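You operate a simulated robot arm through the tools that you are given. There is no shell and no other tool.

You run a simulated robot arm. Do the job below in one go: nothing can be reset, and whatever is moved stays where it is left.

JOB
Top up the little purple tub with salt water; put it back.
Fine: to its white band, under the spout, none spilt; teal dial back at off, sliding plate in the middle. Where these are worked on the way, their far stop is far enough and under half their travel is too little: teal dial.

It is judged by the outcome, as a careful person would: the job done as asked, and still so three seconds after it is handed in. It fails if anything else is knocked over, pushed out of place, dropped, spilled or broken.

ROBOT AND FRAMES
A 6-joint arm with a fingered hand, fixed in place. Base frame: the origin is at the foot of the arm, x ahead of it, y to its left, z up; the work surface is at about z = 0.8. Lengths are in m, angles in degrees, forces in N, time in s.
With the tool pointing down near the work surface it reaches from about 0.36 to 0.76 m from the base axis. Its first joint turns from -166.0 to 166.0 degrees. Payload 4 kg.
Tool frame: the origin (TCP) lies between the finger pads and is the grasp point; the fingertips stand 0.026 m ahead of it; z points along the fingers, y is the line along which they close. Largest opening 0.148 m; the body of the gripper starts 0.073 m behind the TCP. The gripper is a hand of 3 fingers: y runs from the thumb to the fingers, the wrist lies at [0, 0, -0.239] in the tool frame.
Orientation is that of the tool frame in the base frame, as a unit quaternion [x, y, z, w]. With the fingers straight down and closing along the base's y, the tool's x points along the base's -x, its y along +y and its z along -z.

CONTROLS
- The arm moves only by the tool apply_moves. Its argument "steps" is one flat list of numbers, 6 for each row, row after row: the shift along the tool's x, y, z in units of 300 mm (1.0 is 300 mm), then the turn, a rotation vector about the tool's x, y, z in units of 60 degrees (1.0 is 60 degrees). In form: [dx, dy, dz, rx, ry, rz, dx, dy, dz, rx, ry, rz, ...]. A call has 1 to 20 rows; each row is the pose to reach, as a shift and turn from the pose commanded when the call began, along the tool's axes at that moment. A call with a number of a shift or a turn outside -1 to 1 is refused whole. Rows are played at 5 a second. More than 0.05 m and 8.6 degrees between two rows, and nothing of the call is played. Where a pose cannot be reached the arm comes as near as it can. A force on the tool above 40 N (or 10 N above the force at the start of the call, whichever is more), or a blocked arm, ends the call early, and 0.2 s more pass. In this call time passes only in rows, and 0.2 s behind the last. It gives the time, the measured TCP pose, the force on the tool (base axes), the opening and the grip force at its end, in the units of the frame above (readings bear some noise), with the torque about the TCP (base axes, N m) and any sound that the robot's microphone picked up.
- Cameras (640 x 400 px; columns grow to the right, rows downward): "scene" is fixed at [0.0513, 0.6491, 1.3889]; the picture's right is [-0.62, -0.79, 0.00], its down [-0.61, 0.48, -0.63] and it looks along [0.50, -0.39, -0.77] (base axes); focal length 243 px, centre (320, 200). "wrist" rides on the gripper at [0.068, -0.039, -0.09] in the tool frame; the picture's right is [0.50, 0.87, 0.00], its down [-0.66, 0.38, -0.65] and it looks along [-0.57, 0.33, 0.76] (tool axes); focal length 222 px, centre (320, 200). There is no depth. A picture from a camera that has moved, and an enlarged one, comes with that camera's place and axes in the base frame and with its lens.
- capture(camera): a new picture of that camera. The clock stands still meanwhile.
- raise_lower(by): slides the trunk up (or, below 0, down) by that many m; the arm rides with it, the base frame stays. It gives what a move gives, with no picture.
- finger_targets(finger1, finger2, thumb_bend): sets how far each is bent, from 0 (flat) to 1 (curled in); at 0.3 the hand is open as for a grip, at 0.7 the pads meet at the TCP. One left out holds its place. A second passes; each finger stops where it meets its share of the squeeze, and holds until it gets a number again. It is the only way to open and close the hand. It gives what a move gives, with no picture; readings hold the bend of each and the force on the fingers (four entries, about 0 where the hand has none), thumb and palm.
- enlarge(camera, box): a new picture of the part [left, top, right, bottom] of that camera's present view, enlarged. The clock stands still meanwhile.
- close_job(): hands the job in; it is judged then, once.

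Places have to be worked out from the pictures, the camera data and where the tool is seen. Open the gripper and draw the arm clear of the work before you hand the job in, unless the task says otherwise.

The tools are called as name(argument=value, ...) on one line, values as JSON. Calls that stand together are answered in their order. apply_moves: Moves the arm, as the interface text tells. Its arguments: {"type":"object","properties":{"steps":{"type":"array","items":{"type":"number"}}},"required":["steps"]} The other tools are called the same way: raise_lower (by) slides the trunk up or down; finger_targets (finger1, finger2, thumb_bend) moves the fingers one by one; capture (camera) takes a picture; enlarge (camera, box) takes an enlarged picture of a part of a camera's view; close_job () hands the job in.

At the start:

```text
t: 0.0
tool_pos: [0.2854, 0.2656, 1.1275]
tcp_rot: [-0.001, 1.0, -0.001, 0.001]
wrist_force: [0.3, -0.2, 1.0]
ft_torque: [0.02, 0.03, -0.02]
finger_gap: 0.1479
finger_force: 0.1
shape: jaw
bend: [0.3, 0.3, 0.3]
finger forces: [0.1, 0.0, 0.0, 0.0, 0.0, 0.1]
trunk travel left (down, up): [-0.5, 0.09]
```

scene: 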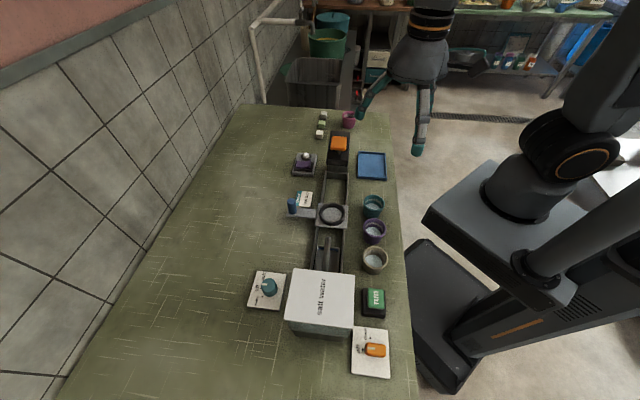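
wrist: 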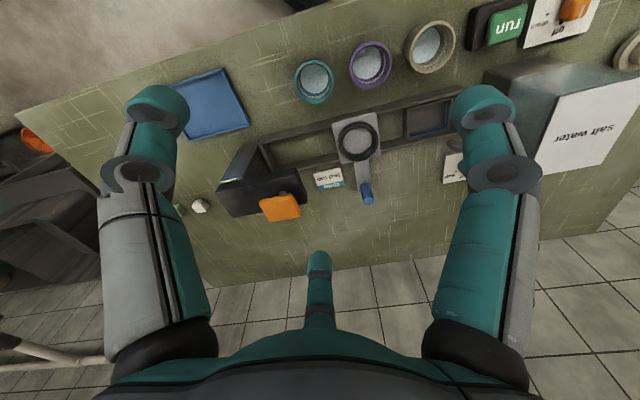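

I start by looking closely at the whole work surface to identify the controls, tubs and the spout.

enlarge(camera="scene", box=[230, 240, 420, 390])

enlarge(camera="scene", box=[270, 100, 420, 270])

enlarge(camera="wrist", box=[280, 0, 640, 220])

enlarge(camera="wrist", box=[150, 40, 460, 240])

```text
2.67 times, centred on (325, 315) of scene
camera zoom: at [0.0513, 0.6491, 1.3889], right [-0.62, -0.79, 0.0], down [-0.61, 0.48, -0.63], along [0.5, -0.39, -0.77], focal length 648 px, centre (307, -107)
```

zoom: 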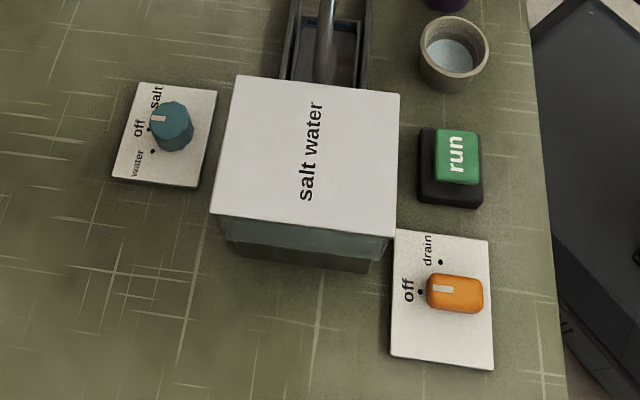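

```text
2.35 times, centred on (345, 185) of scene
camera zoom: at [0.0513, 0.6491, 1.3889], right [-0.62, -0.79, 0.0], down [-0.61, 0.48, -0.63], along [0.5, -0.39, -0.77], focal length 572 px, centre (261, 235)
```

zoom: 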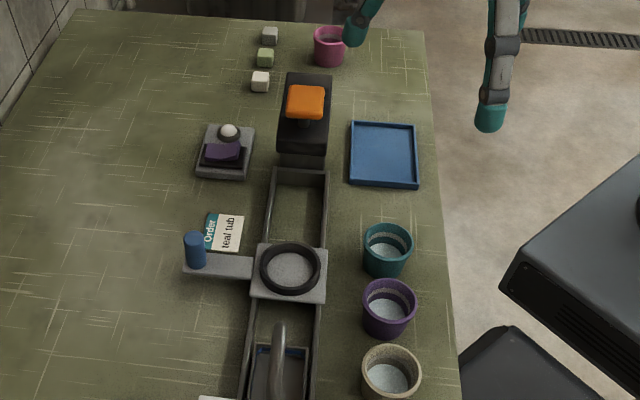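

```text
1.78 times, centred on (460, 110) of wrist
camera zoom: at [0.2175, 0.2267, 1.2179], right [-0.5, 0.87, 0.0], down [0.66, 0.38, 0.65], along [0.57, 0.33, -0.76], focal length 395 px, centre (71, 360)
```

zoom: 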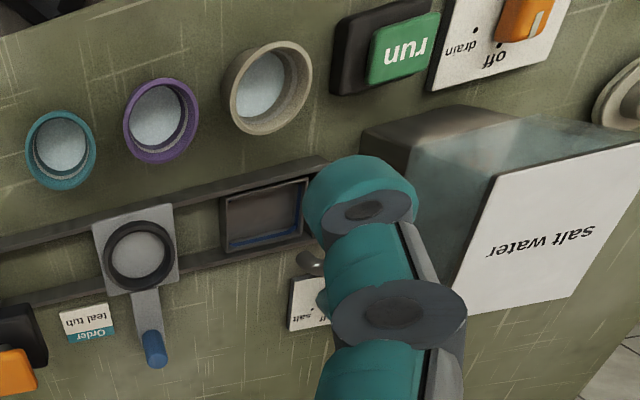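

```text
2.00 times, centred on (305, 140) of wrist
camera zoom: at [0.2175, 0.2267, 1.2179], right [-0.5, 0.87, 0.0], down [0.66, 0.38, 0.65], along [0.57, 0.33, -0.76], focal length 444 px, centre (350, 320)
```

zoom: 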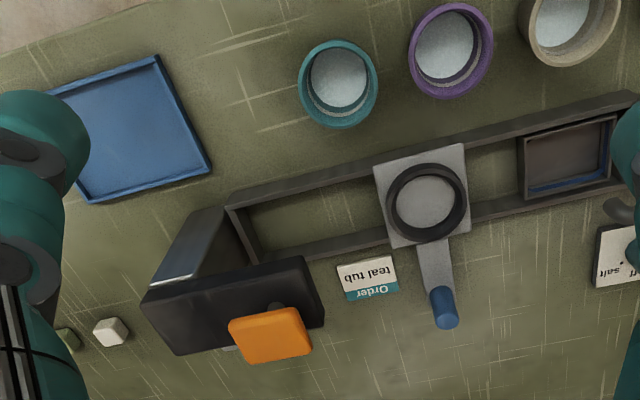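

The purple tub stands in a diagonal row near (0.237, 0.321), the plate is near (0.351, 0.371), the spout basin near (0.263, 0.46) and the teal dial near (0.28, 0.617). I turn the hand 45° to line up with the table axes and hover above the purple tub for a better look.

apply_moves(steps=[0.027, 0.03, 0.05, 0, 0, 0.125, 0.053, 0.061, 0.1, 0, 0, 0.25, 0.08, 0.092, 0.15, 0, 0, 0.375, 0.107, 0.122, 0.2, 0, 0, 0.5, 0.133, 0.153, 0.25, 0, 0, 0.625, 0.16, 0.183, 0.3, 0, 0, 0.75])

capture(camera="wrist")

capture(camera="scene")

```text
t: 1.4
tool_pos: [0.2366, 0.3222, 1.0388]
tcp_rot: [0.384, 0.923, 0.0, 0.0]
wrist_force: [-0.7, 0.1, 0.1]
ft_torque: [-0.01, -0.01, -0.01]
finger_gap: 0.1479
finger_force: 0.1
shape: jaw
bend: [0.3, 0.3, 0.3]
finger forces: [0.0, 0.0, 0.1, 0.0, 0.0, 0.0]
trunk travel left (down, up): [-0.5, 0.09]
```

```text
taken
camera wrist: at [0.1619, 0.3413, 1.1281], right [0.26, 0.97, 0.0], down [0.73, -0.2, 0.65], along [0.63, -0.17, -0.76], focal length 222 px, centre (320, 200)
```

wrist: 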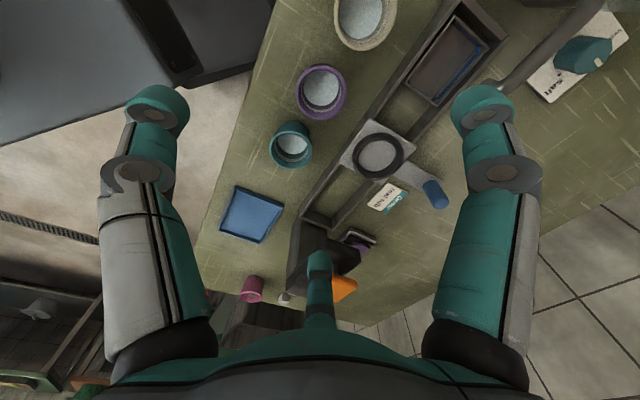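

```text
taken
```

scene: 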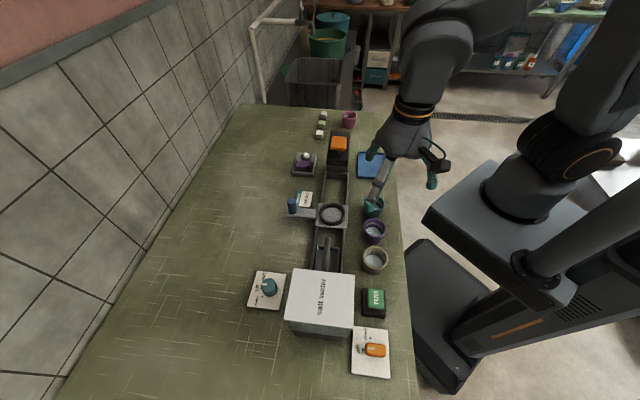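

The hand is aligned with the table (tool x toward the tank, y toward the wall). I zoom in on the tubs, the plate, and the dial from here.

enlarge(camera="wrist", box=[240, 0, 420, 180])

enlarge(camera="wrist", box=[480, 0, 640, 110])

enlarge(camera="scene", box=[240, 260, 300, 320])

enlarge(camera="scene", box=[340, 180, 410, 280])

enlarge(camera="scene", box=[340, 70, 480, 210])

```text
2.22 times, centred on (330, 90) of wrist
camera zoom: at [0.1619, 0.3413, 1.1281], right [0.26, 0.97, 0.0], down [0.73, -0.2, 0.65], along [0.63, -0.17, -0.76], focal length 494 px, centre (298, 444)
```

zoom: 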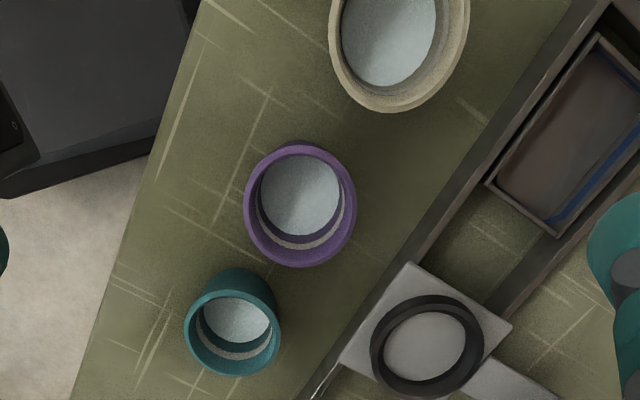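

```text
3.64 times, centred on (560, 55) of wrist
camera zoom: at [0.1619, 0.3413, 1.1281], right [0.26, 0.97, 0.0], down [0.73, -0.2, 0.65], along [0.63, -0.17, -0.76], focal length 808 px, centre (-553, 727)
```

zoom: 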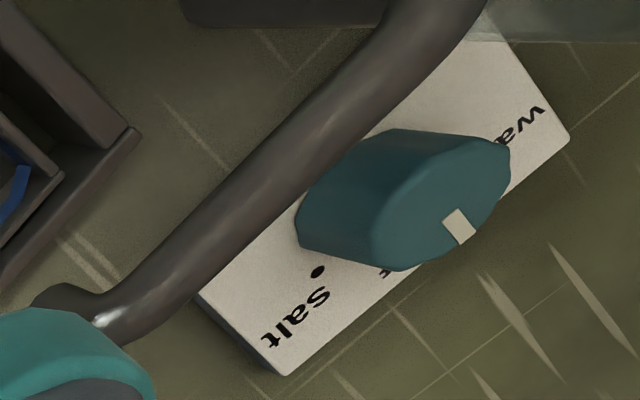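

```text
6.67 times, centred on (270, 290) of scene
camera zoom: at [0.0513, 0.6491, 1.3889], right [-0.62, -0.79, 0.0], down [-0.61, 0.48, -0.63], along [0.5, -0.39, -0.77], focal length 1621 px, centre (653, -400)
```

zoom: 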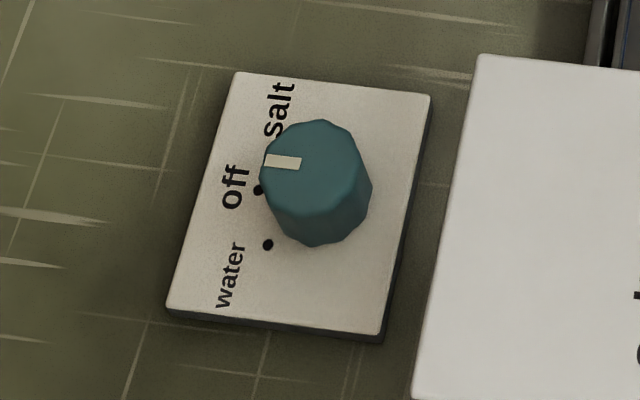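

```text
4.00 times, centred on (375, 230) of scene
camera zoom: at [0.0513, 0.6491, 1.3889], right [-0.62, -0.79, 0.0], down [-0.61, 0.48, -0.63], along [0.5, -0.39, -0.77], focal length 972 px, centre (100, 80)
```

zoom: 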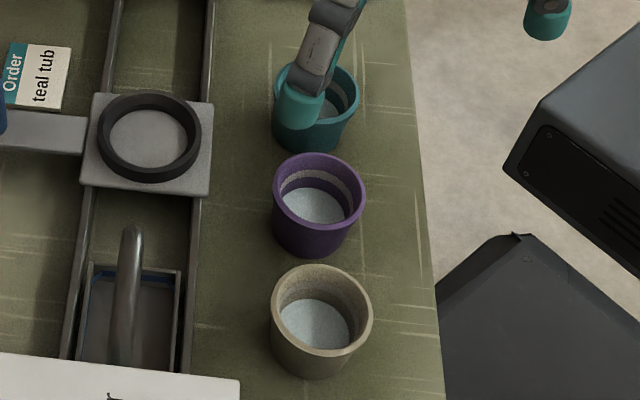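

```text
2.86 times, centred on (410, 140) of scene
camera zoom: at [0.0513, 0.6491, 1.3889], right [-0.62, -0.79, 0.0], down [-0.61, 0.48, -0.63], along [0.5, -0.39, -0.77], focal length 695 px, centre (63, 371)
```

zoom: 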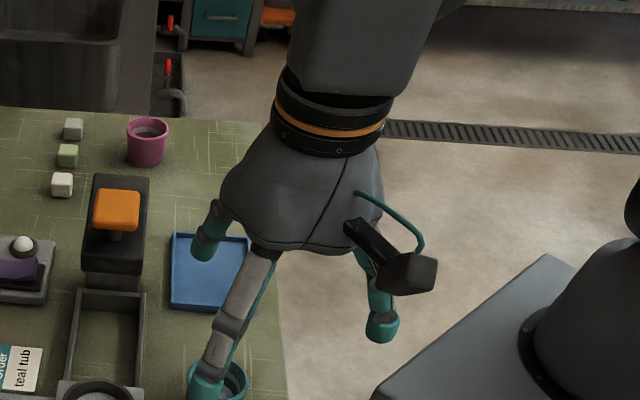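

The tubs are about 61 mm wide, rims at z≈0.848, spaced about 81 mm; the purple tub already holds liquid below its white band. The hand looks like a three-point (120°) gripper, so I pre-close the fingers up here to see how wide they sit before going down among the neighbours.

finger_targets(finger1=0.45, finger2=0.45, thumb_bend=0.45)

capture(camera="wrist")

enlarge(camera="scene", box=[330, 100, 450, 220])

```text
t: 2.4
tool_pos: [0.2372, 0.321, 1.038]
tcp_rot: [0.383, 0.924, 0.0, 0.0]
wrist_force: [-0.6, 0.2, 0.1]
ft_torque: [0.01, -0.02, 0.02]
finger_gap: 0.0794
finger_force: 0.0
shape: fingers
bend: [0.45, 0.45, 0.45]
finger forces: [0.1, 0.0, 0.0, 0.0, 0.0, 0.0]
trunk travel left (down, up): [-0.5, 0.09]
```

```text
taken
camera wrist: at [0.1619, 0.341, 1.1282], right [0.26, 0.97, 0.0], down [0.73, -0.2, 0.65], along [0.63, -0.17, -0.76], focal length 222 px, centre (320, 200)
```

wrist: 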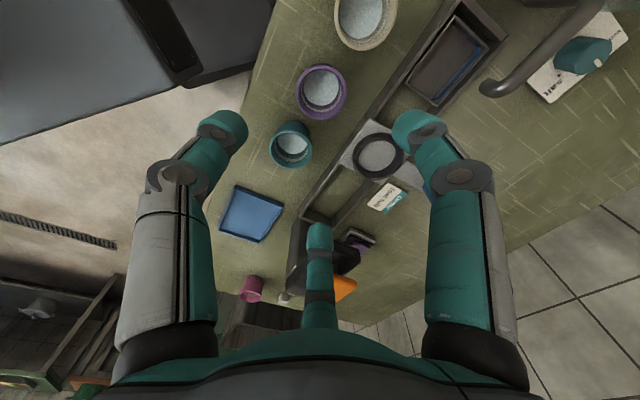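

```text
3.33 times, centred on (390, 160) of scene
camera zoom: at [0.0513, 0.6491, 1.3889], right [-0.62, -0.79, 0.0], down [-0.61, 0.48, -0.63], along [0.5, -0.39, -0.77], focal length 810 px, centre (87, 333)
```

zoom: 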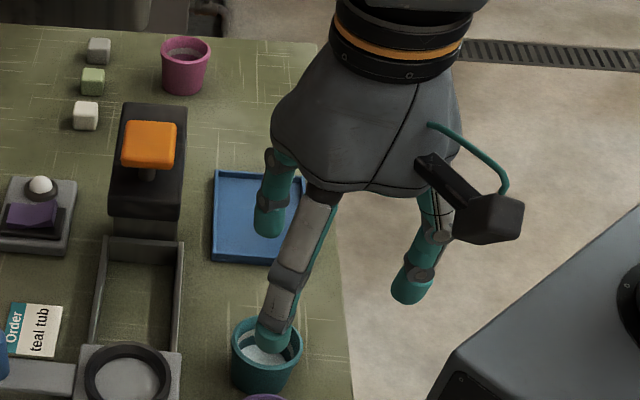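

Gap is now 79 mm, with fingertips about 0.05–0.06 m from the axis at 120°. I descend to z≈0.90 above the purple tub and check the alignment with the neighbours before going lower.

apply_moves(steps=[0.003, 0.003, 0.09, 0, 0, 0, 0.005, 0.006, 0.18, 0, 0, 0, 0.007, 0.009, 0.27, 0, 0, 0, 0.009, 0.011, 0.36, 0, 0, 0, 0.01, 0.0118, 0.42, 0, 0, 0, 0.01, 0.0118, 0.46, 0, 0, 0])

capture(camera="wrist")

enlarge(camera="scene", box=[320, 170, 440, 290])

```text
t: 3.8
tool_pos: [0.2377, 0.3234, 0.8983]
tcp_rot: [0.383, 0.924, 0.0, 0.0]
wrist_force: [-0.4, -0.9, -0.1]
ft_torque: [-0.02, 0.0, -0.01]
finger_gap: 0.0792
finger_force: 0.1
shape: fingers
bend: [0.45, 0.45, 0.45]
finger forces: [0.1, 0.0, 0.1, 0.0, 0.0, 0.0]
trunk travel left (down, up): [-0.5, 0.09]
```

```text
taken
camera wrist: at [0.1618, 0.345, 0.9893], right [0.26, 0.97, 0.0], down [0.73, -0.2, 0.65], along [0.63, -0.17, -0.76], focal length 222 px, centre (320, 200)
```

wrist: 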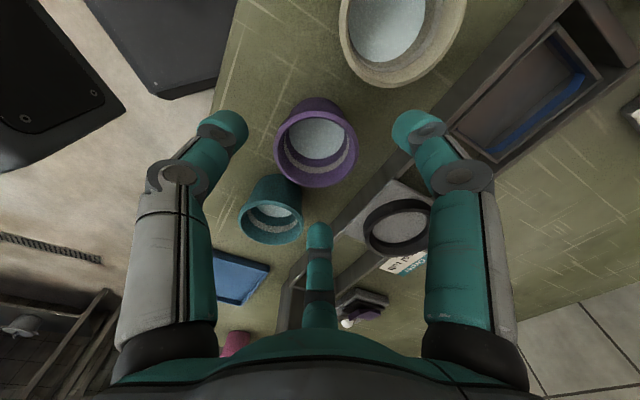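

```text
3.33 times, centred on (380, 230) of scene
camera zoom: at [0.0513, 0.6491, 1.3889], right [-0.62, -0.79, 0.0], down [-0.61, 0.48, -0.63], along [0.5, -0.39, -0.77], focal length 810 px, centre (120, 100)
```

zoom: 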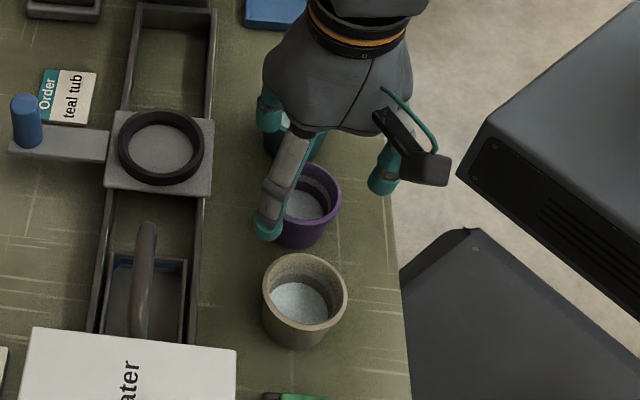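

The fingers look to straddle the purple tub, but I want precise rim edges, so I zoom the wrist view here.

enlarge(camera="wrist", box=[190, 60, 450, 260])

enlarge(camera="scene", box=[345, 195, 405, 255])

```text
2.00 times, centred on (320, 160) of wrist
camera zoom: at [0.1618, 0.345, 0.9893], right [0.26, 0.97, 0.0], down [0.73, -0.2, 0.65], along [0.63, -0.17, -0.76], focal length 444 px, centre (320, 280)
```

zoom: 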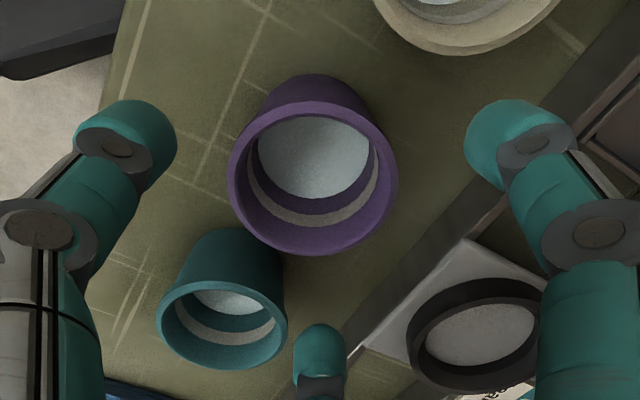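

```text
6.67 times, centred on (375, 225) of scene
camera zoom: at [0.0513, 0.6491, 1.3889], right [-0.62, -0.79, 0.0], down [-0.61, 0.48, -0.63], along [0.5, -0.39, -0.77], focal length 1621 px, centre (-47, 33)
```

zoom: 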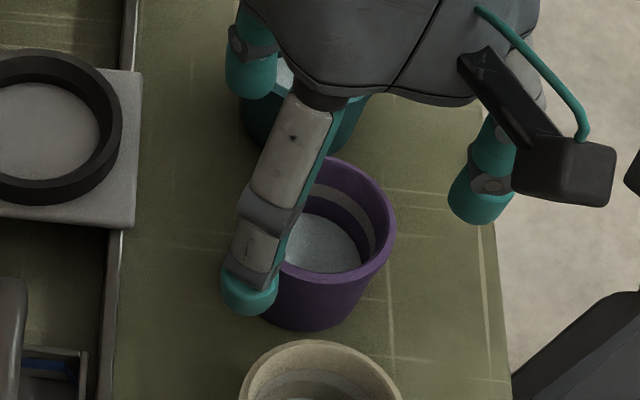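

The wrist view puts the purple rim centre at (0.237, 0.322), rim z≈0.846, so the TCP is within 2 mm of centred, and neighbours are ~84 mm away. I go down slowly to z≈0.838 and look again before closing.

apply_moves(steps=[0, 0.003, 0.05, 0, 0, 0, 0, 0.005, 0.1, 0, 0, 0, 0, 0.005, 0.15, 0, 0, 0, 0, 0.005, 0.2, 0, 0, 0])

enlarge(camera="wrist", box=[160, 40, 480, 240])

enlarge(camera="scene", box=[335, 195, 415, 275])

```text
t: 4.8
tool_pos: [0.2374, 0.3241, 0.84]
tcp_rot: [0.382, 0.924, 0.0, 0.0]
wrist_force: [-0.1, -0.2, 0.5]
ft_torque: [0.0, -0.03, -0.01]
finger_gap: 0.0791
finger_force: 0.1
shape: fingers
bend: [0.45, 0.45, 0.45]
finger forces: [0.0, 0.0, 0.1, 0.0, 0.0, 0.0]
trunk travel left (down, up): [-0.5, 0.09]
```

```text
2.00 times, centred on (320, 140) of wrist
camera zoom: at [0.1631, 0.3463, 0.93], right [0.26, 0.97, 0.0], down [0.73, -0.2, 0.65], along [0.63, -0.17, -0.76], focal length 444 px, centre (320, 320)
```

zoom: 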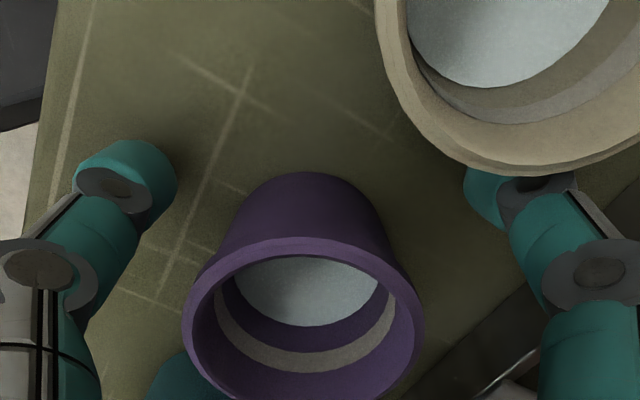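

```text
5.00 times, centred on (375, 235) of scene
camera zoom: at [0.0513, 0.6491, 1.3889], right [-0.62, -0.79, 0.0], down [-0.61, 0.48, -0.63], along [0.5, -0.39, -0.77], focal length 1216 px, centre (45, 25)
```

zoom: 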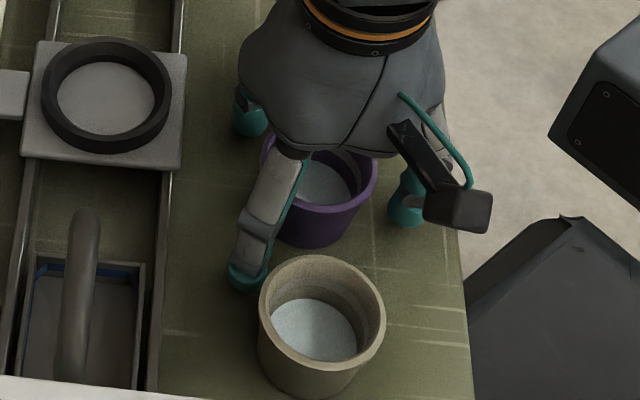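

Fingers are down around the purple tub with no contact on neighbours. I close all three on it.

finger_targets(finger1=0.7, finger2=0.7, thumb_bend=0.7)

capture(camera="wrist")

enlarge(camera="scene", box=[335, 195, 415, 275])

```text
t: 5.8
tool_pos: [0.2374, 0.3256, 0.8409]
tcp_rot: [0.383, 0.924, 0.0, 0.0]
wrist_force: [0.0, 0.1, 0.5]
ft_torque: [0.0, -0.01, 0.0]
finger_gap: 0.0366
finger_force: 17.0
shape: fingers
bend: [0.57, 0.56, 0.61]
finger forces: [10.1, 10.4, 0.0, 0.0, 13.2, 0.1]
trunk travel left (down, up): [-0.5, 0.09]
```

```text
taken
camera wrist: at [0.1631, 0.3464, 0.9302], right [0.26, 0.97, 0.0], down [0.73, -0.2, 0.65], along [0.63, -0.17, -0.76], focal length 222 px, centre (320, 200)
```

wrist: 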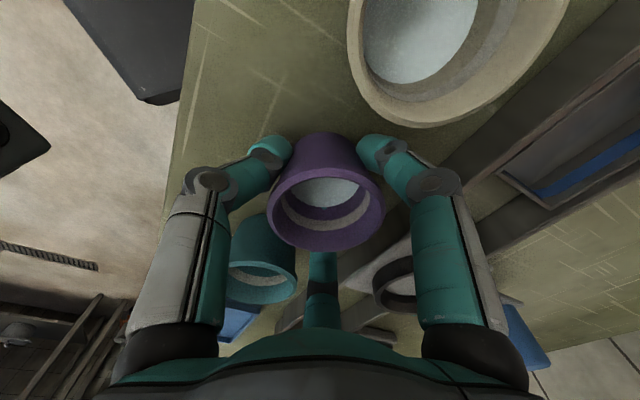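

```text
5.00 times, centred on (375, 235) of scene
camera zoom: at [0.0513, 0.6491, 1.3889], right [-0.62, -0.79, 0.0], down [-0.61, 0.48, -0.63], along [0.5, -0.39, -0.77], focal length 1216 px, centre (45, 25)
```

zoom: 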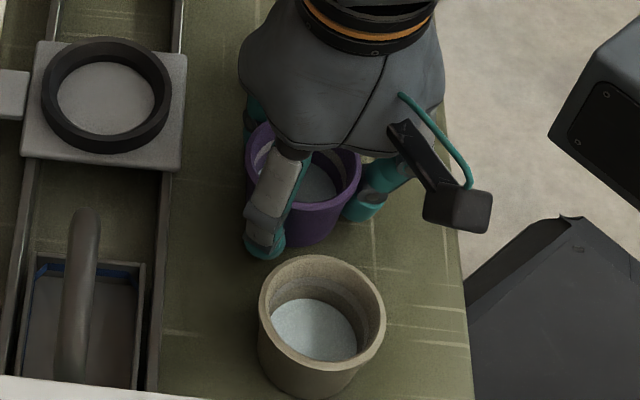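

The tub is gripped (about 10–13 N per finger) and shifted roughly 7 mm toward the fingers. I lift it slowly and straight up by 80 mm.

apply_moves(steps=[0, 0, -0.01, 0, 0, 0, 0, 0, -0.03, 0, 0, 0, 0, 0, -0.06, 0, 0, 0, 0, 0, -0.095, 0, 0, 0, 0, 0, -0.13, 0, 0, 0, 0, 0, -0.165, 0, 0, 0, 0, 0, -0.2, 0, 0, 0, 0, 0, -0.23, 0, 0, 0, 0, 0, -0.255, 0, 0, 0, 0, 0, -0.267, 0, 0, 0])

capture(camera="wrist")

enlarge(camera="scene", box=[290, 170, 410, 290])

```text
t: 8.0
tool_pos: [0.2385, 0.3251, 0.9194]
tcp_rot: [0.382, 0.924, 0.0, 0.0]
wrist_force: [0.1, -0.5, -0.4]
ft_torque: [-0.01, 0.01, 0.02]
finger_gap: 0.0367
finger_force: 17.3
shape: fingers
bend: [0.57, 0.56, 0.61]
finger forces: [10.0, 10.6, 0.1, 0.0, 13.3, 0.0]
trunk travel left (down, up): [-0.5, 0.09]
```

```text
taken
camera wrist: at [0.163, 0.3461, 1.0098], right [0.26, 0.97, 0.0], down [0.73, -0.2, 0.65], along [0.63, -0.17, -0.76], focal length 222 px, centre (320, 200)
```

wrist: 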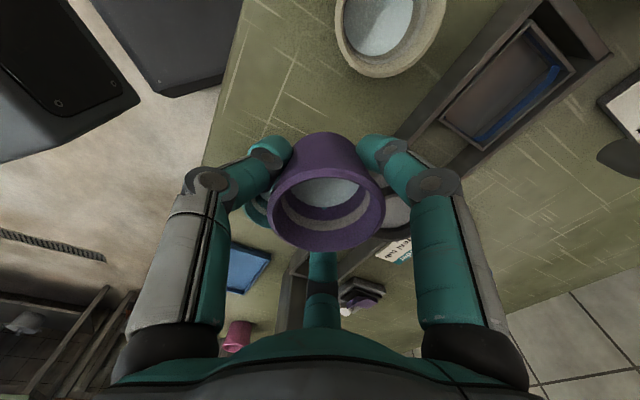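

```text
3.33 times, centred on (350, 230) of scene
camera zoom: at [0.0513, 0.6491, 1.3889], right [-0.62, -0.79, 0.0], down [-0.61, 0.48, -0.63], along [0.5, -0.39, -0.77], focal length 810 px, centre (220, 100)
```

zoom: 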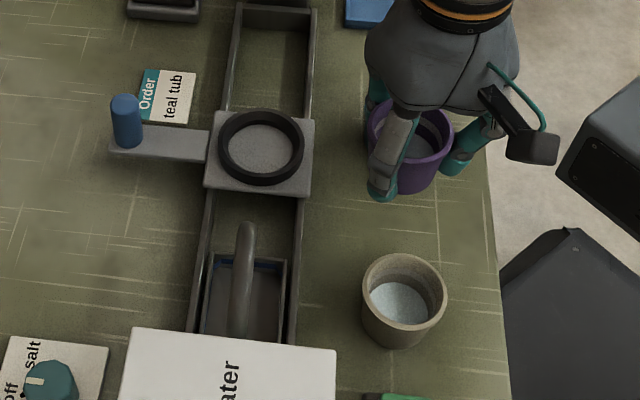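

The tub is held steady. Before placing it I need an accurate ring position, so I carry it slowly to just beyond the plate, where the wrist camera looks down on the ring.

apply_moves(steps=[-0.0073, 0.013, 0, 0, 0, 0, -0.024, 0.0435, 0, 0, 0, 0, -0.048, 0.087, 0, 0, 0, 0, -0.077, 0.139, 0, 0, 0, 0, -0.109, 0.196, 0, 0, 0, 0, -0.14, 0.252, 0, 0, 0, 0, -0.169, 0.3045, 0, 0, 0, 0, -0.196, 0.352, 0, 0, 0, 0, -0.218, 0.3915, 0, 0, 0, 0, -0.232, 0.4176, 0, 0, 0, 0, -0.24, 0.431, 0, 0, 0, 0, -0.242, 0.435, 0, 0, 0, 0])

capture(camera="wrist")

enlarge(camera="wrist", box=[220, 0, 440, 140])

enlarge(camera="scene", box=[280, 140, 400, 280])

```text
t: 10.6
tool_pos: [0.3815, 0.3673, 0.9205]
tcp_rot: [0.383, 0.924, 0.0, 0.0]
wrist_force: [0.7, -0.5, -0.7]
ft_torque: [-0.01, 0.04, 0.01]
finger_gap: 0.0362
finger_force: 16.3
shape: fingers
bend: [0.57, 0.56, 0.61]
finger forces: [9.8, 10.5, 0.1, 0.1, 13.1, 0.0]
trunk travel left (down, up): [-0.5, 0.09]
```

```text
taken
camera wrist: at [0.3067, 0.3871, 1.0101], right [0.26, 0.97, 0.0], down [0.73, -0.2, 0.65], along [0.63, -0.17, -0.76], focal length 222 px, centre (320, 200)
```

wrist: 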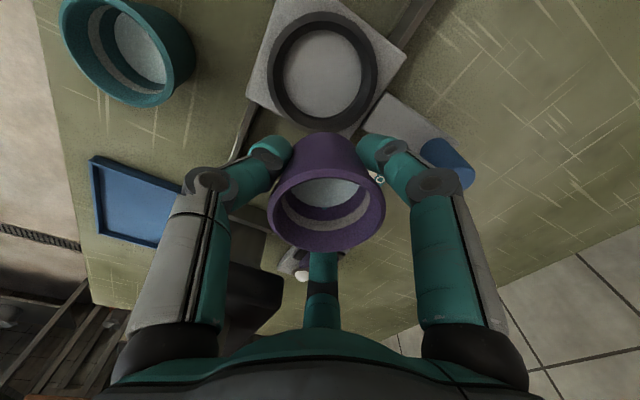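

```text
2.86 times, centred on (330, 70) of wrist
camera zoom: at [0.3067, 0.3871, 1.0101], right [0.26, 0.97, 0.0], down [0.73, -0.2, 0.65], along [0.63, -0.17, -0.76], focal length 635 px, centre (291, 571)
```

zoom: 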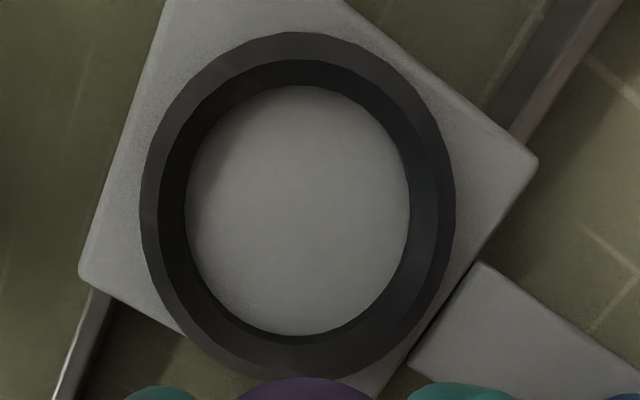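

```text
2.86 times, centred on (340, 210) of scene
camera zoom: at [0.0513, 0.6491, 1.3889], right [-0.62, -0.79, 0.0], down [-0.61, 0.48, -0.63], along [0.5, -0.39, -0.77], focal length 695 px, centre (263, 171)
```

zoom: 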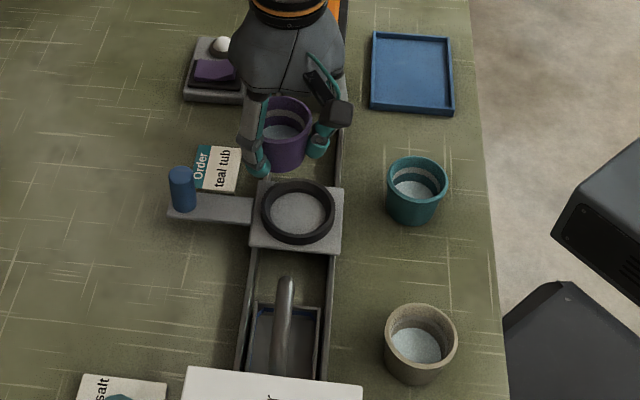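

The ring centre comes out at about (0.342, 0.379), ring top z≈0.845, plate surface z≈0.838, with a conical inside. Now I measure where the tub sits in the hand.

enlarge(camera="wrist", box=[230, 120, 420, 270])

enlarge(camera="scene", box=[300, 160, 360, 220])

```text
2.67 times, centred on (325, 195) of wrist
camera zoom: at [0.3067, 0.3871, 1.0101], right [0.26, 0.97, 0.0], down [0.73, -0.2, 0.65], along [0.63, -0.17, -0.76], focal length 592 px, centre (307, 213)
```

zoom: 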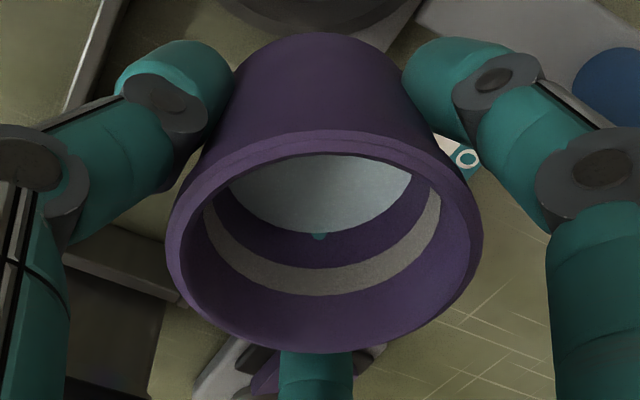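

```text
6.67 times, centred on (330, 190) of scene
camera zoom: at [0.0513, 0.6491, 1.3889], right [-0.62, -0.79, 0.0], down [-0.61, 0.48, -0.63], along [0.5, -0.39, -0.77], focal length 1621 px, centre (253, 267)
```

zoom: 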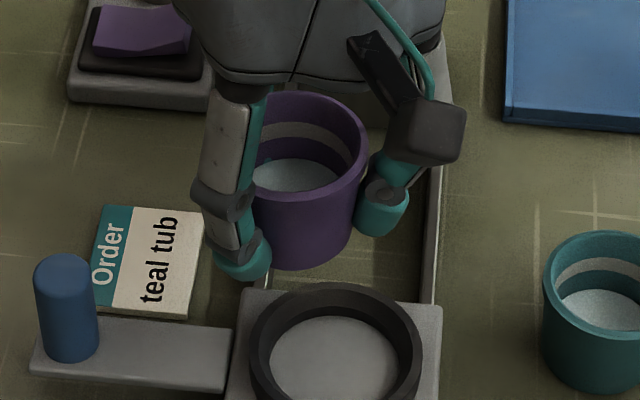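

Tub centre in the hand is about (0.3886, 0.3687), so I shift it by (-0.047, +0.010) to sit over the ring, then lower to about 12 mm above seating to check.

apply_moves(steps=[0.007, -0.0043, 0, 0, 0, 0, 0.027, -0.017, 0, 0, 0, 0, 0.054, -0.034, 0, 0, 0, 0, 0.08, -0.051, 0, 0, 0, 0, 0.107, -0.068, 0, 0, 0, 0, 0.127, -0.081, 0, 0, 0, 0, 0.134, -0.0856, 0, 0, 0, 0, 0.134, -0.0856, 0.02, 0, 0, 0, 0.134, -0.0856, 0.05, 0, 0, 0, 0.134, -0.0856, 0.08, 0, 0, 0, 0.134, -0.0856, 0.095, 0, 0, 0])

capture(camera="wrist")

enlarge(camera="scene", box=[300, 180, 370, 250])

```text
t: 13.0
tool_pos: [0.3359, 0.3768, 0.8916]
tcp_rot: [0.382, 0.924, 0.0, 0.0]
wrist_force: [0.3, 0.2, -0.5]
ft_torque: [0.02, 0.01, 0.0]
finger_gap: 0.0363
finger_force: 17.3
shape: fingers
bend: [0.57, 0.56, 0.61]
finger forces: [9.7, 10.6, 0.0, 0.0, 13.1, 0.0]
trunk travel left (down, up): [-0.5, 0.09]
```

```text
taken
camera wrist: at [0.2602, 0.3978, 0.9812], right [0.26, 0.97, 0.0], down [0.73, -0.2, 0.65], along [0.63, -0.17, -0.76], focal length 222 px, centre (320, 200)
```

wrist: 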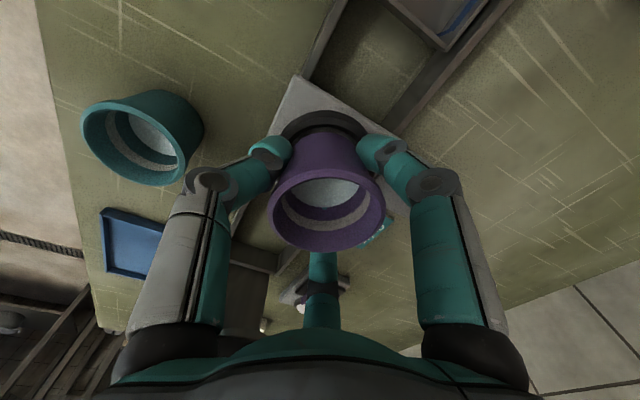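

```text
5.71 times, centred on (335, 215) of scene
camera zoom: at [0.0513, 0.6491, 1.3889], right [-0.62, -0.79, 0.0], down [-0.61, 0.48, -0.63], along [0.5, -0.39, -0.77], focal length 1389 px, centre (234, 114)
```

zoom: 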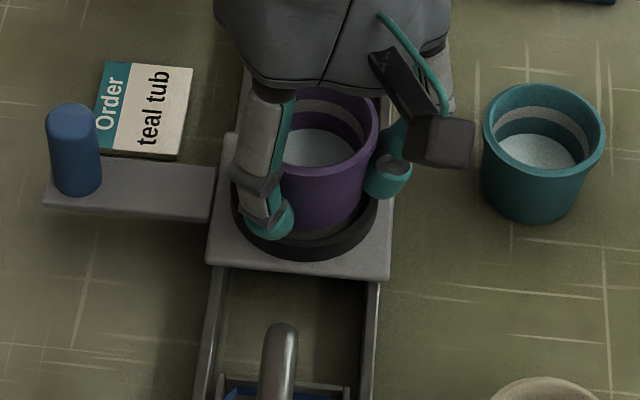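

The tub hangs centred over the ring. I lower it in small steps and watch the vertical force for seating.

apply_moves(steps=[0, 0, 0.01, 0, 0, 0, 0, 0, 0.02, 0, 0, 0, 0, 0, 0.028, 0, 0, 0, 0, 0, 0.034, 0, 0, 0, 0, 0, 0.038, 0, 0, 0])

enlarge(camera="wrist", box=[220, 80, 420, 270])

enlarge(camera="scene", box=[300, 180, 370, 250])

```text
t: 14.2
tool_pos: [0.3363, 0.3776, 0.8815]
tcp_rot: [0.382, 0.924, 0.002, 0.0]
wrist_force: [-0.4, 0.5, 13.8]
ft_torque: [0.37, 0.08, 0.02]
finger_gap: 0.0364
finger_force: 23.7
shape: fingers
bend: [0.57, 0.56, 0.61]
finger forces: [22.4, 10.6, 0.1, 0.0, 14.2, 0.0]
trunk travel left (down, up): [-0.5, 0.09]
```

```text
2.11 times, centred on (320, 175) of wrist
camera zoom: at [0.26, 0.3977, 0.9712], right [0.26, 0.97, 0.0], down [0.73, -0.2, 0.65], along [0.63, -0.17, -0.76], focal length 468 px, centre (320, 253)
```

zoom: 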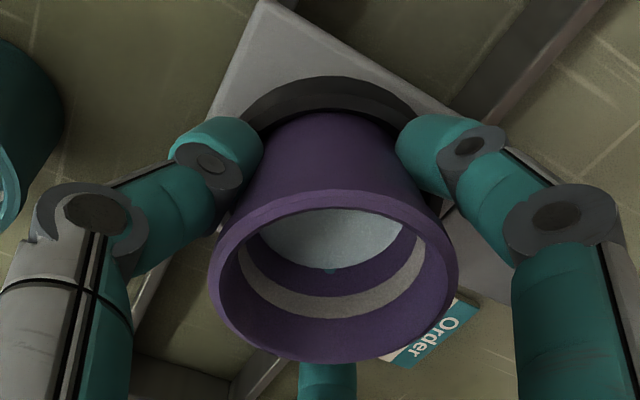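

```text
5.71 times, centred on (335, 215) of scene
camera zoom: at [0.0513, 0.6491, 1.3889], right [-0.62, -0.79, 0.0], down [-0.61, 0.48, -0.63], along [0.5, -0.39, -0.77], focal length 1389 px, centre (234, 114)
```

zoom: 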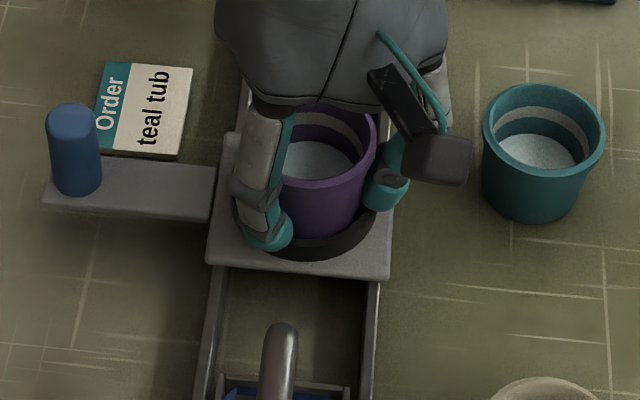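

The 13.8 N push with finger 1's reading doubled and the torque pointing at finger 1 suggests its tip is resting on the ring, with the tub bottom a couple of mm above the plate inside the cone. I ease up 1.5 mm to unload it and check.

apply_moves(steps=[0, 0, -0.003, 0, 0, 0, 0, 0, -0.006, 0, 0, 0])

enlarge(camera="scene", box=[310, 190, 350, 230])

enlarge(camera="wrist", box=[250, 100, 400, 190])

```text
t: 14.8
tool_pos: [0.3349, 0.3773, 0.8812]
tcp_rot: [0.383, 0.924, 0.0, 0.0]
wrist_force: [0.3, 1.2, 7.7]
ft_torque: [0.3, 0.05, 0.0]
finger_gap: 0.0364
finger_force: 21.3
shape: fingers
bend: [0.57, 0.56, 0.62]
finger forces: [18.4, 10.8, 0.0, 0.0, 13.2, 0.0]
trunk travel left (down, up): [-0.5, 0.09]
```

```text
10.00 times, centred on (330, 210) of scene
camera zoom: at [0.0513, 0.6491, 1.3889], right [-0.62, -0.79, 0.0], down [-0.61, 0.48, -0.63], along [0.5, -0.39, -0.77], focal length 2431 px, centre (220, 100)
```

zoom: 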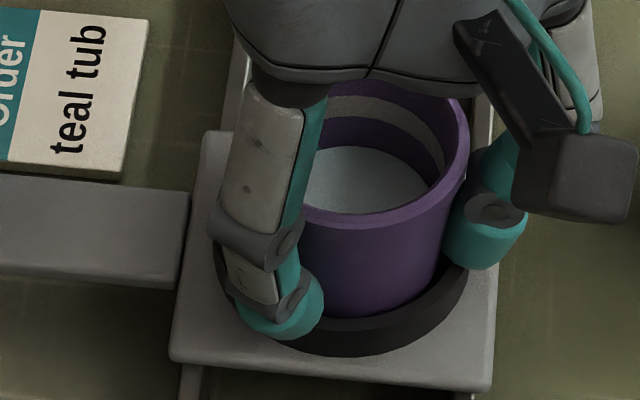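

```text
4.27 times, centred on (325, 145) of wrist
camera zoom: at [0.2601, 0.3975, 0.9714], right [0.26, 0.97, 0.0], down [0.73, -0.2, 0.65], along [0.63, -0.17, -0.76], focal length 948 px, centre (299, 435)
```

zoom: 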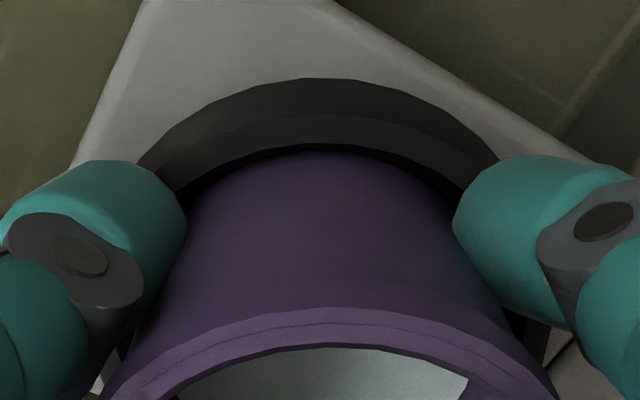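

Force fell to 7.7 N for that small lift, so it is still a light contact at finger 1. I ease up another 2 mm to unload fully before opening.

apply_moves(steps=[0, 0, -0.004, 0, 0, 0, 0, 0, -0.007, 0, 0, 0])

```text
t: 15.4
tool_pos: [0.3351, 0.377, 0.883]
tcp_rot: [0.383, 0.924, -0.001, 0.0]
wrist_force: [1.0, 0.0, -1.4]
ft_torque: [-0.02, -0.01, 0.0]
finger_gap: 0.0365
finger_force: 16.7
shape: fingers
bend: [0.57, 0.56, 0.62]
finger forces: [9.1, 10.4, 0.1, 0.0, 12.9, 0.0]
trunk travel left (down, up): [-0.5, 0.09]
```

Now unloaded. I open the fingers so the tub settles into the seat.

finger_targets(finger1=0.42, finger2=0.42, thumb_bend=0.42)

enlarge(camera="wrist", box=[200, 60, 440, 260])

enlarge(camera="scene", box=[300, 180, 370, 250])

```text
t: 16.4
tool_pos: [0.3353, 0.377, 0.8833]
tcp_rot: [0.383, 0.924, 0.0, 0.001]
wrist_force: [0.6, 1.8, 0.4]
ft_torque: [-0.01, 0.01, 0.0]
finger_gap: 0.088
finger_force: 0.1
shape: fingers
bend: [0.42, 0.42, 0.42]
finger forces: [0.0, 0.1, 0.1, 0.1, 0.1, 0.0]
trunk travel left (down, up): [-0.5, 0.09]
```

```text
2.00 times, centred on (320, 160) of wrist
camera zoom: at [0.2604, 0.398, 0.9738], right [0.26, 0.97, 0.0], down [0.73, -0.2, 0.65], along [0.63, -0.17, -0.76], focal length 444 px, centre (320, 280)
```

zoom: 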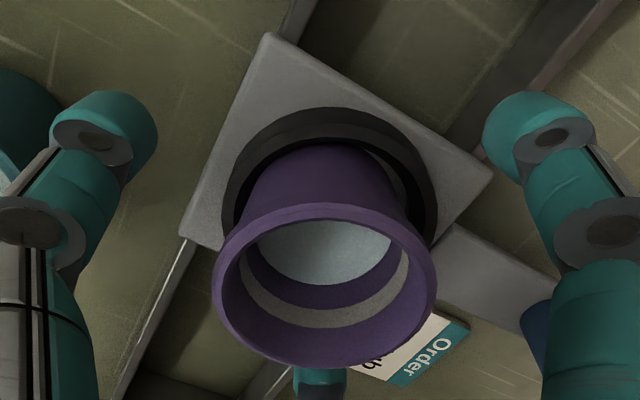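

```text
5.71 times, centred on (335, 215) of scene
camera zoom: at [0.0513, 0.6491, 1.3889], right [-0.62, -0.79, 0.0], down [-0.61, 0.48, -0.63], along [0.5, -0.39, -0.77], focal length 1389 px, centre (234, 114)
```

zoom: 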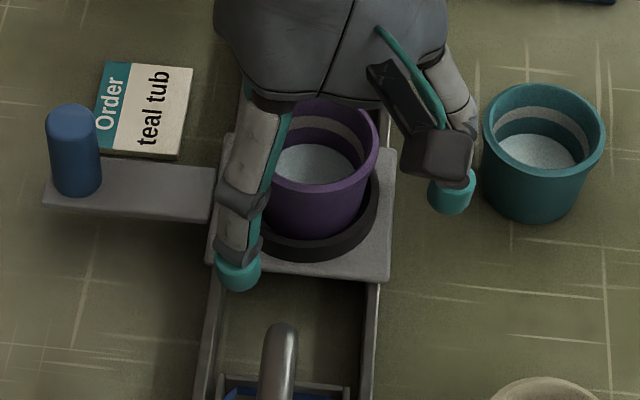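

The tub has settled in the seat (rim now z≈0.882, centre within ~2 mm of the ring). I raise the hand straight up, then move over the blue handle at about (0.4225, 0.457), turning the hand 60° so the camera stays away from the tank.

apply_moves(steps=[0, 0, -0.05, 0, 0, 0, 0, 0, -0.13, 0, 0, 0, 0, 0, -0.2, 0, 0, 0, 0, 0, -0.267, 0, 0, 0, -0.002, 0.049, -0.267, 0, 0, 0.125, -0.004, 0.098, -0.267, 0, 0, 0.25, -0.006, 0.148, -0.267, 0, 0, 0.375, -0.008, 0.197, -0.267, 0, 0, 0.5, -0.011, 0.246, -0.267, 0, 0, 0.625, -0.013, 0.295, -0.267, 0, 0, 0.75, -0.015, 0.345, -0.267, 0, 0, 0.875, -0.017, 0.394, -0.267, 0, 0, 1.0])

capture(camera="wrist")

capture(camera="scene")

```text
t: 19.0
tool_pos: [0.4222, 0.456, 0.9644]
tcp_rot: [0.794, 0.608, 0.0, 0.001]
wrist_force: [0.4, -0.2, 0.6]
ft_torque: [-0.03, 0.03, -0.04]
finger_gap: 0.0878
finger_force: 0.0
shape: fingers
bend: [0.42, 0.42, 0.42]
finger forces: [0.1, 0.0, 0.0, 0.0, 0.0, 0.1]
trunk travel left (down, up): [-0.5, 0.09]
```

```text
taken
camera wrist: at [0.403, 0.533, 1.054], right [0.97, 0.26, 0.0], down [0.19, -0.73, 0.65], along [0.17, -0.63, -0.76], focal length 222 px, centre (320, 200)
```

wrist: 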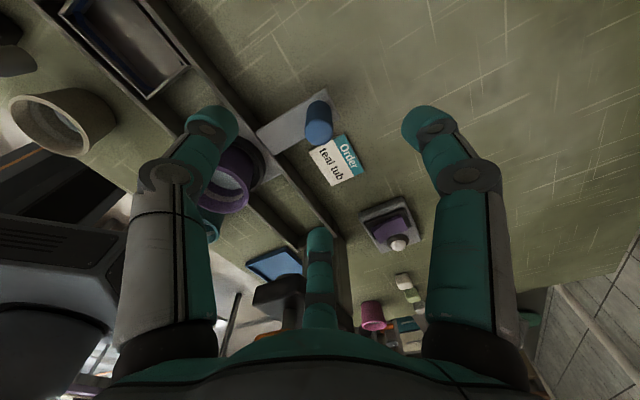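

```text
taken
```

scene: 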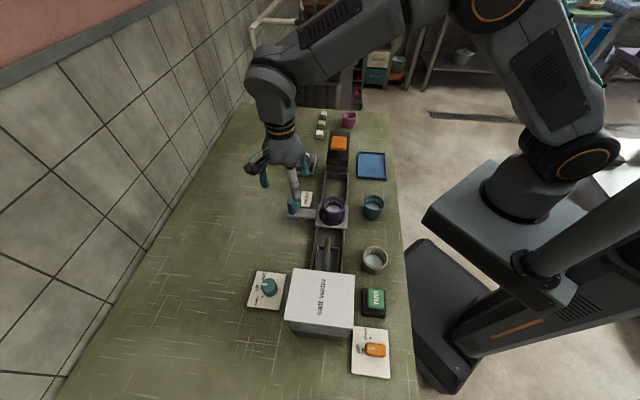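

The hand is over the handle area. I zoom in to centre on the blue post exactly.

enlarge(camera="wrist", box=[230, 60, 410, 200])

enlarge(camera="scene", box=[240, 140, 370, 270])

```text
2.86 times, centred on (320, 130) of wrist
camera zoom: at [0.403, 0.533, 1.054], right [0.97, 0.26, 0.0], down [0.19, -0.73, 0.65], along [0.17, -0.63, -0.76], focal length 635 px, centre (320, 400)
```

zoom: 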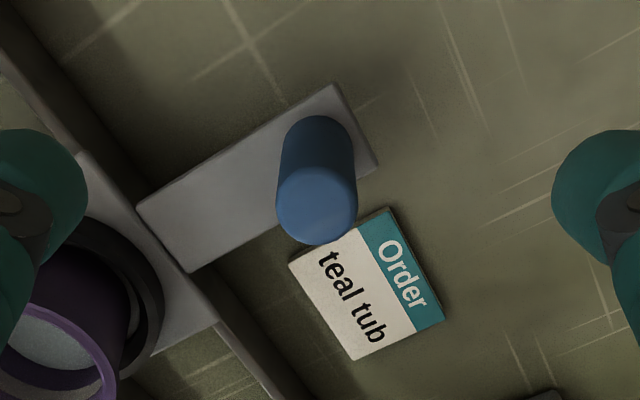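

```text
3.08 times, centred on (305, 205) of scene
camera zoom: at [0.0513, 0.6491, 1.3889], right [-0.62, -0.79, 0.0], down [-0.61, 0.48, -0.63], along [0.5, -0.39, -0.77], focal length 748 px, centre (366, 185)
```

zoom: 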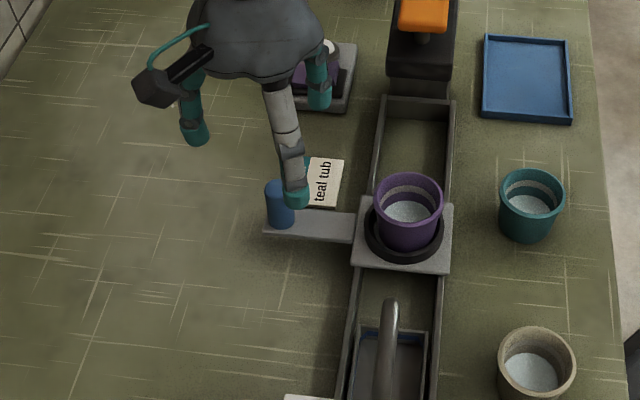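

The post is at about (0.421, 0.460), top z≈0.886. I lower around it to z≈0.872 with the fingers open.

apply_moves(steps=[0.004, -0.002, 0.06, 0, 0, 0, 0.008, -0.004, 0.13, 0, 0, 0, 0.012, -0.007, 0.2, 0, 0, 0, 0.012, -0.007, 0.26, 0, 0, 0, 0.012, -0.007, 0.308, 0, 0, 0])

capture(camera="wrist")

enlarge(camera="scene", box=[240, 140, 370, 270])

```text
t: 20.2
tool_pos: [0.4199, 0.4614, 0.8711]
tcp_rot: [0.793, 0.609, 0.0, 0.0]
wrist_force: [0.8, -0.4, -0.7]
ft_torque: [0.0, -0.01, 0.0]
finger_gap: 0.088
finger_force: 0.1
shape: fingers
bend: [0.42, 0.42, 0.42]
finger forces: [0.0, 0.1, 0.0, 0.1, 0.0, 0.0]
trunk travel left (down, up): [-0.5, 0.09]
```

```text
taken
camera wrist: at [0.4009, 0.5367, 0.9611], right [0.97, 0.26, 0.0], down [0.2, -0.73, 0.65], along [0.17, -0.63, -0.76], focal length 222 px, centre (320, 200)
```

wrist: 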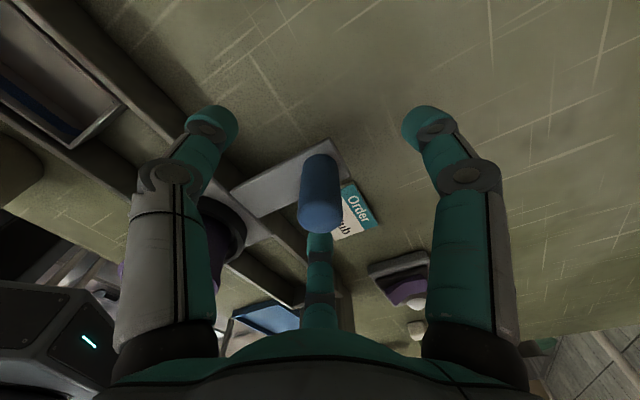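

```text
3.08 times, centred on (305, 205) of scene
camera zoom: at [0.0513, 0.6491, 1.3889], right [-0.62, -0.79, 0.0], down [-0.61, 0.48, -0.63], along [0.5, -0.39, -0.77], focal length 748 px, centre (366, 185)
```

zoom: 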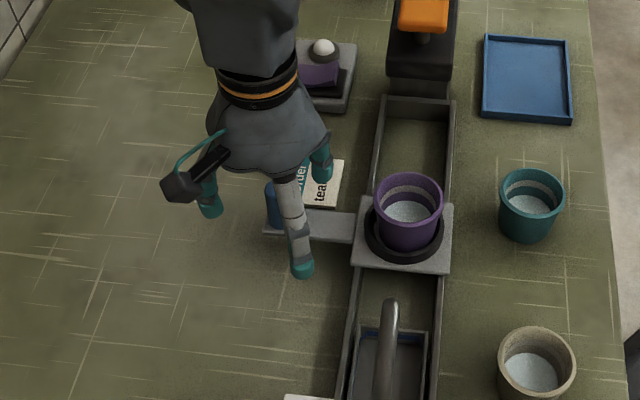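

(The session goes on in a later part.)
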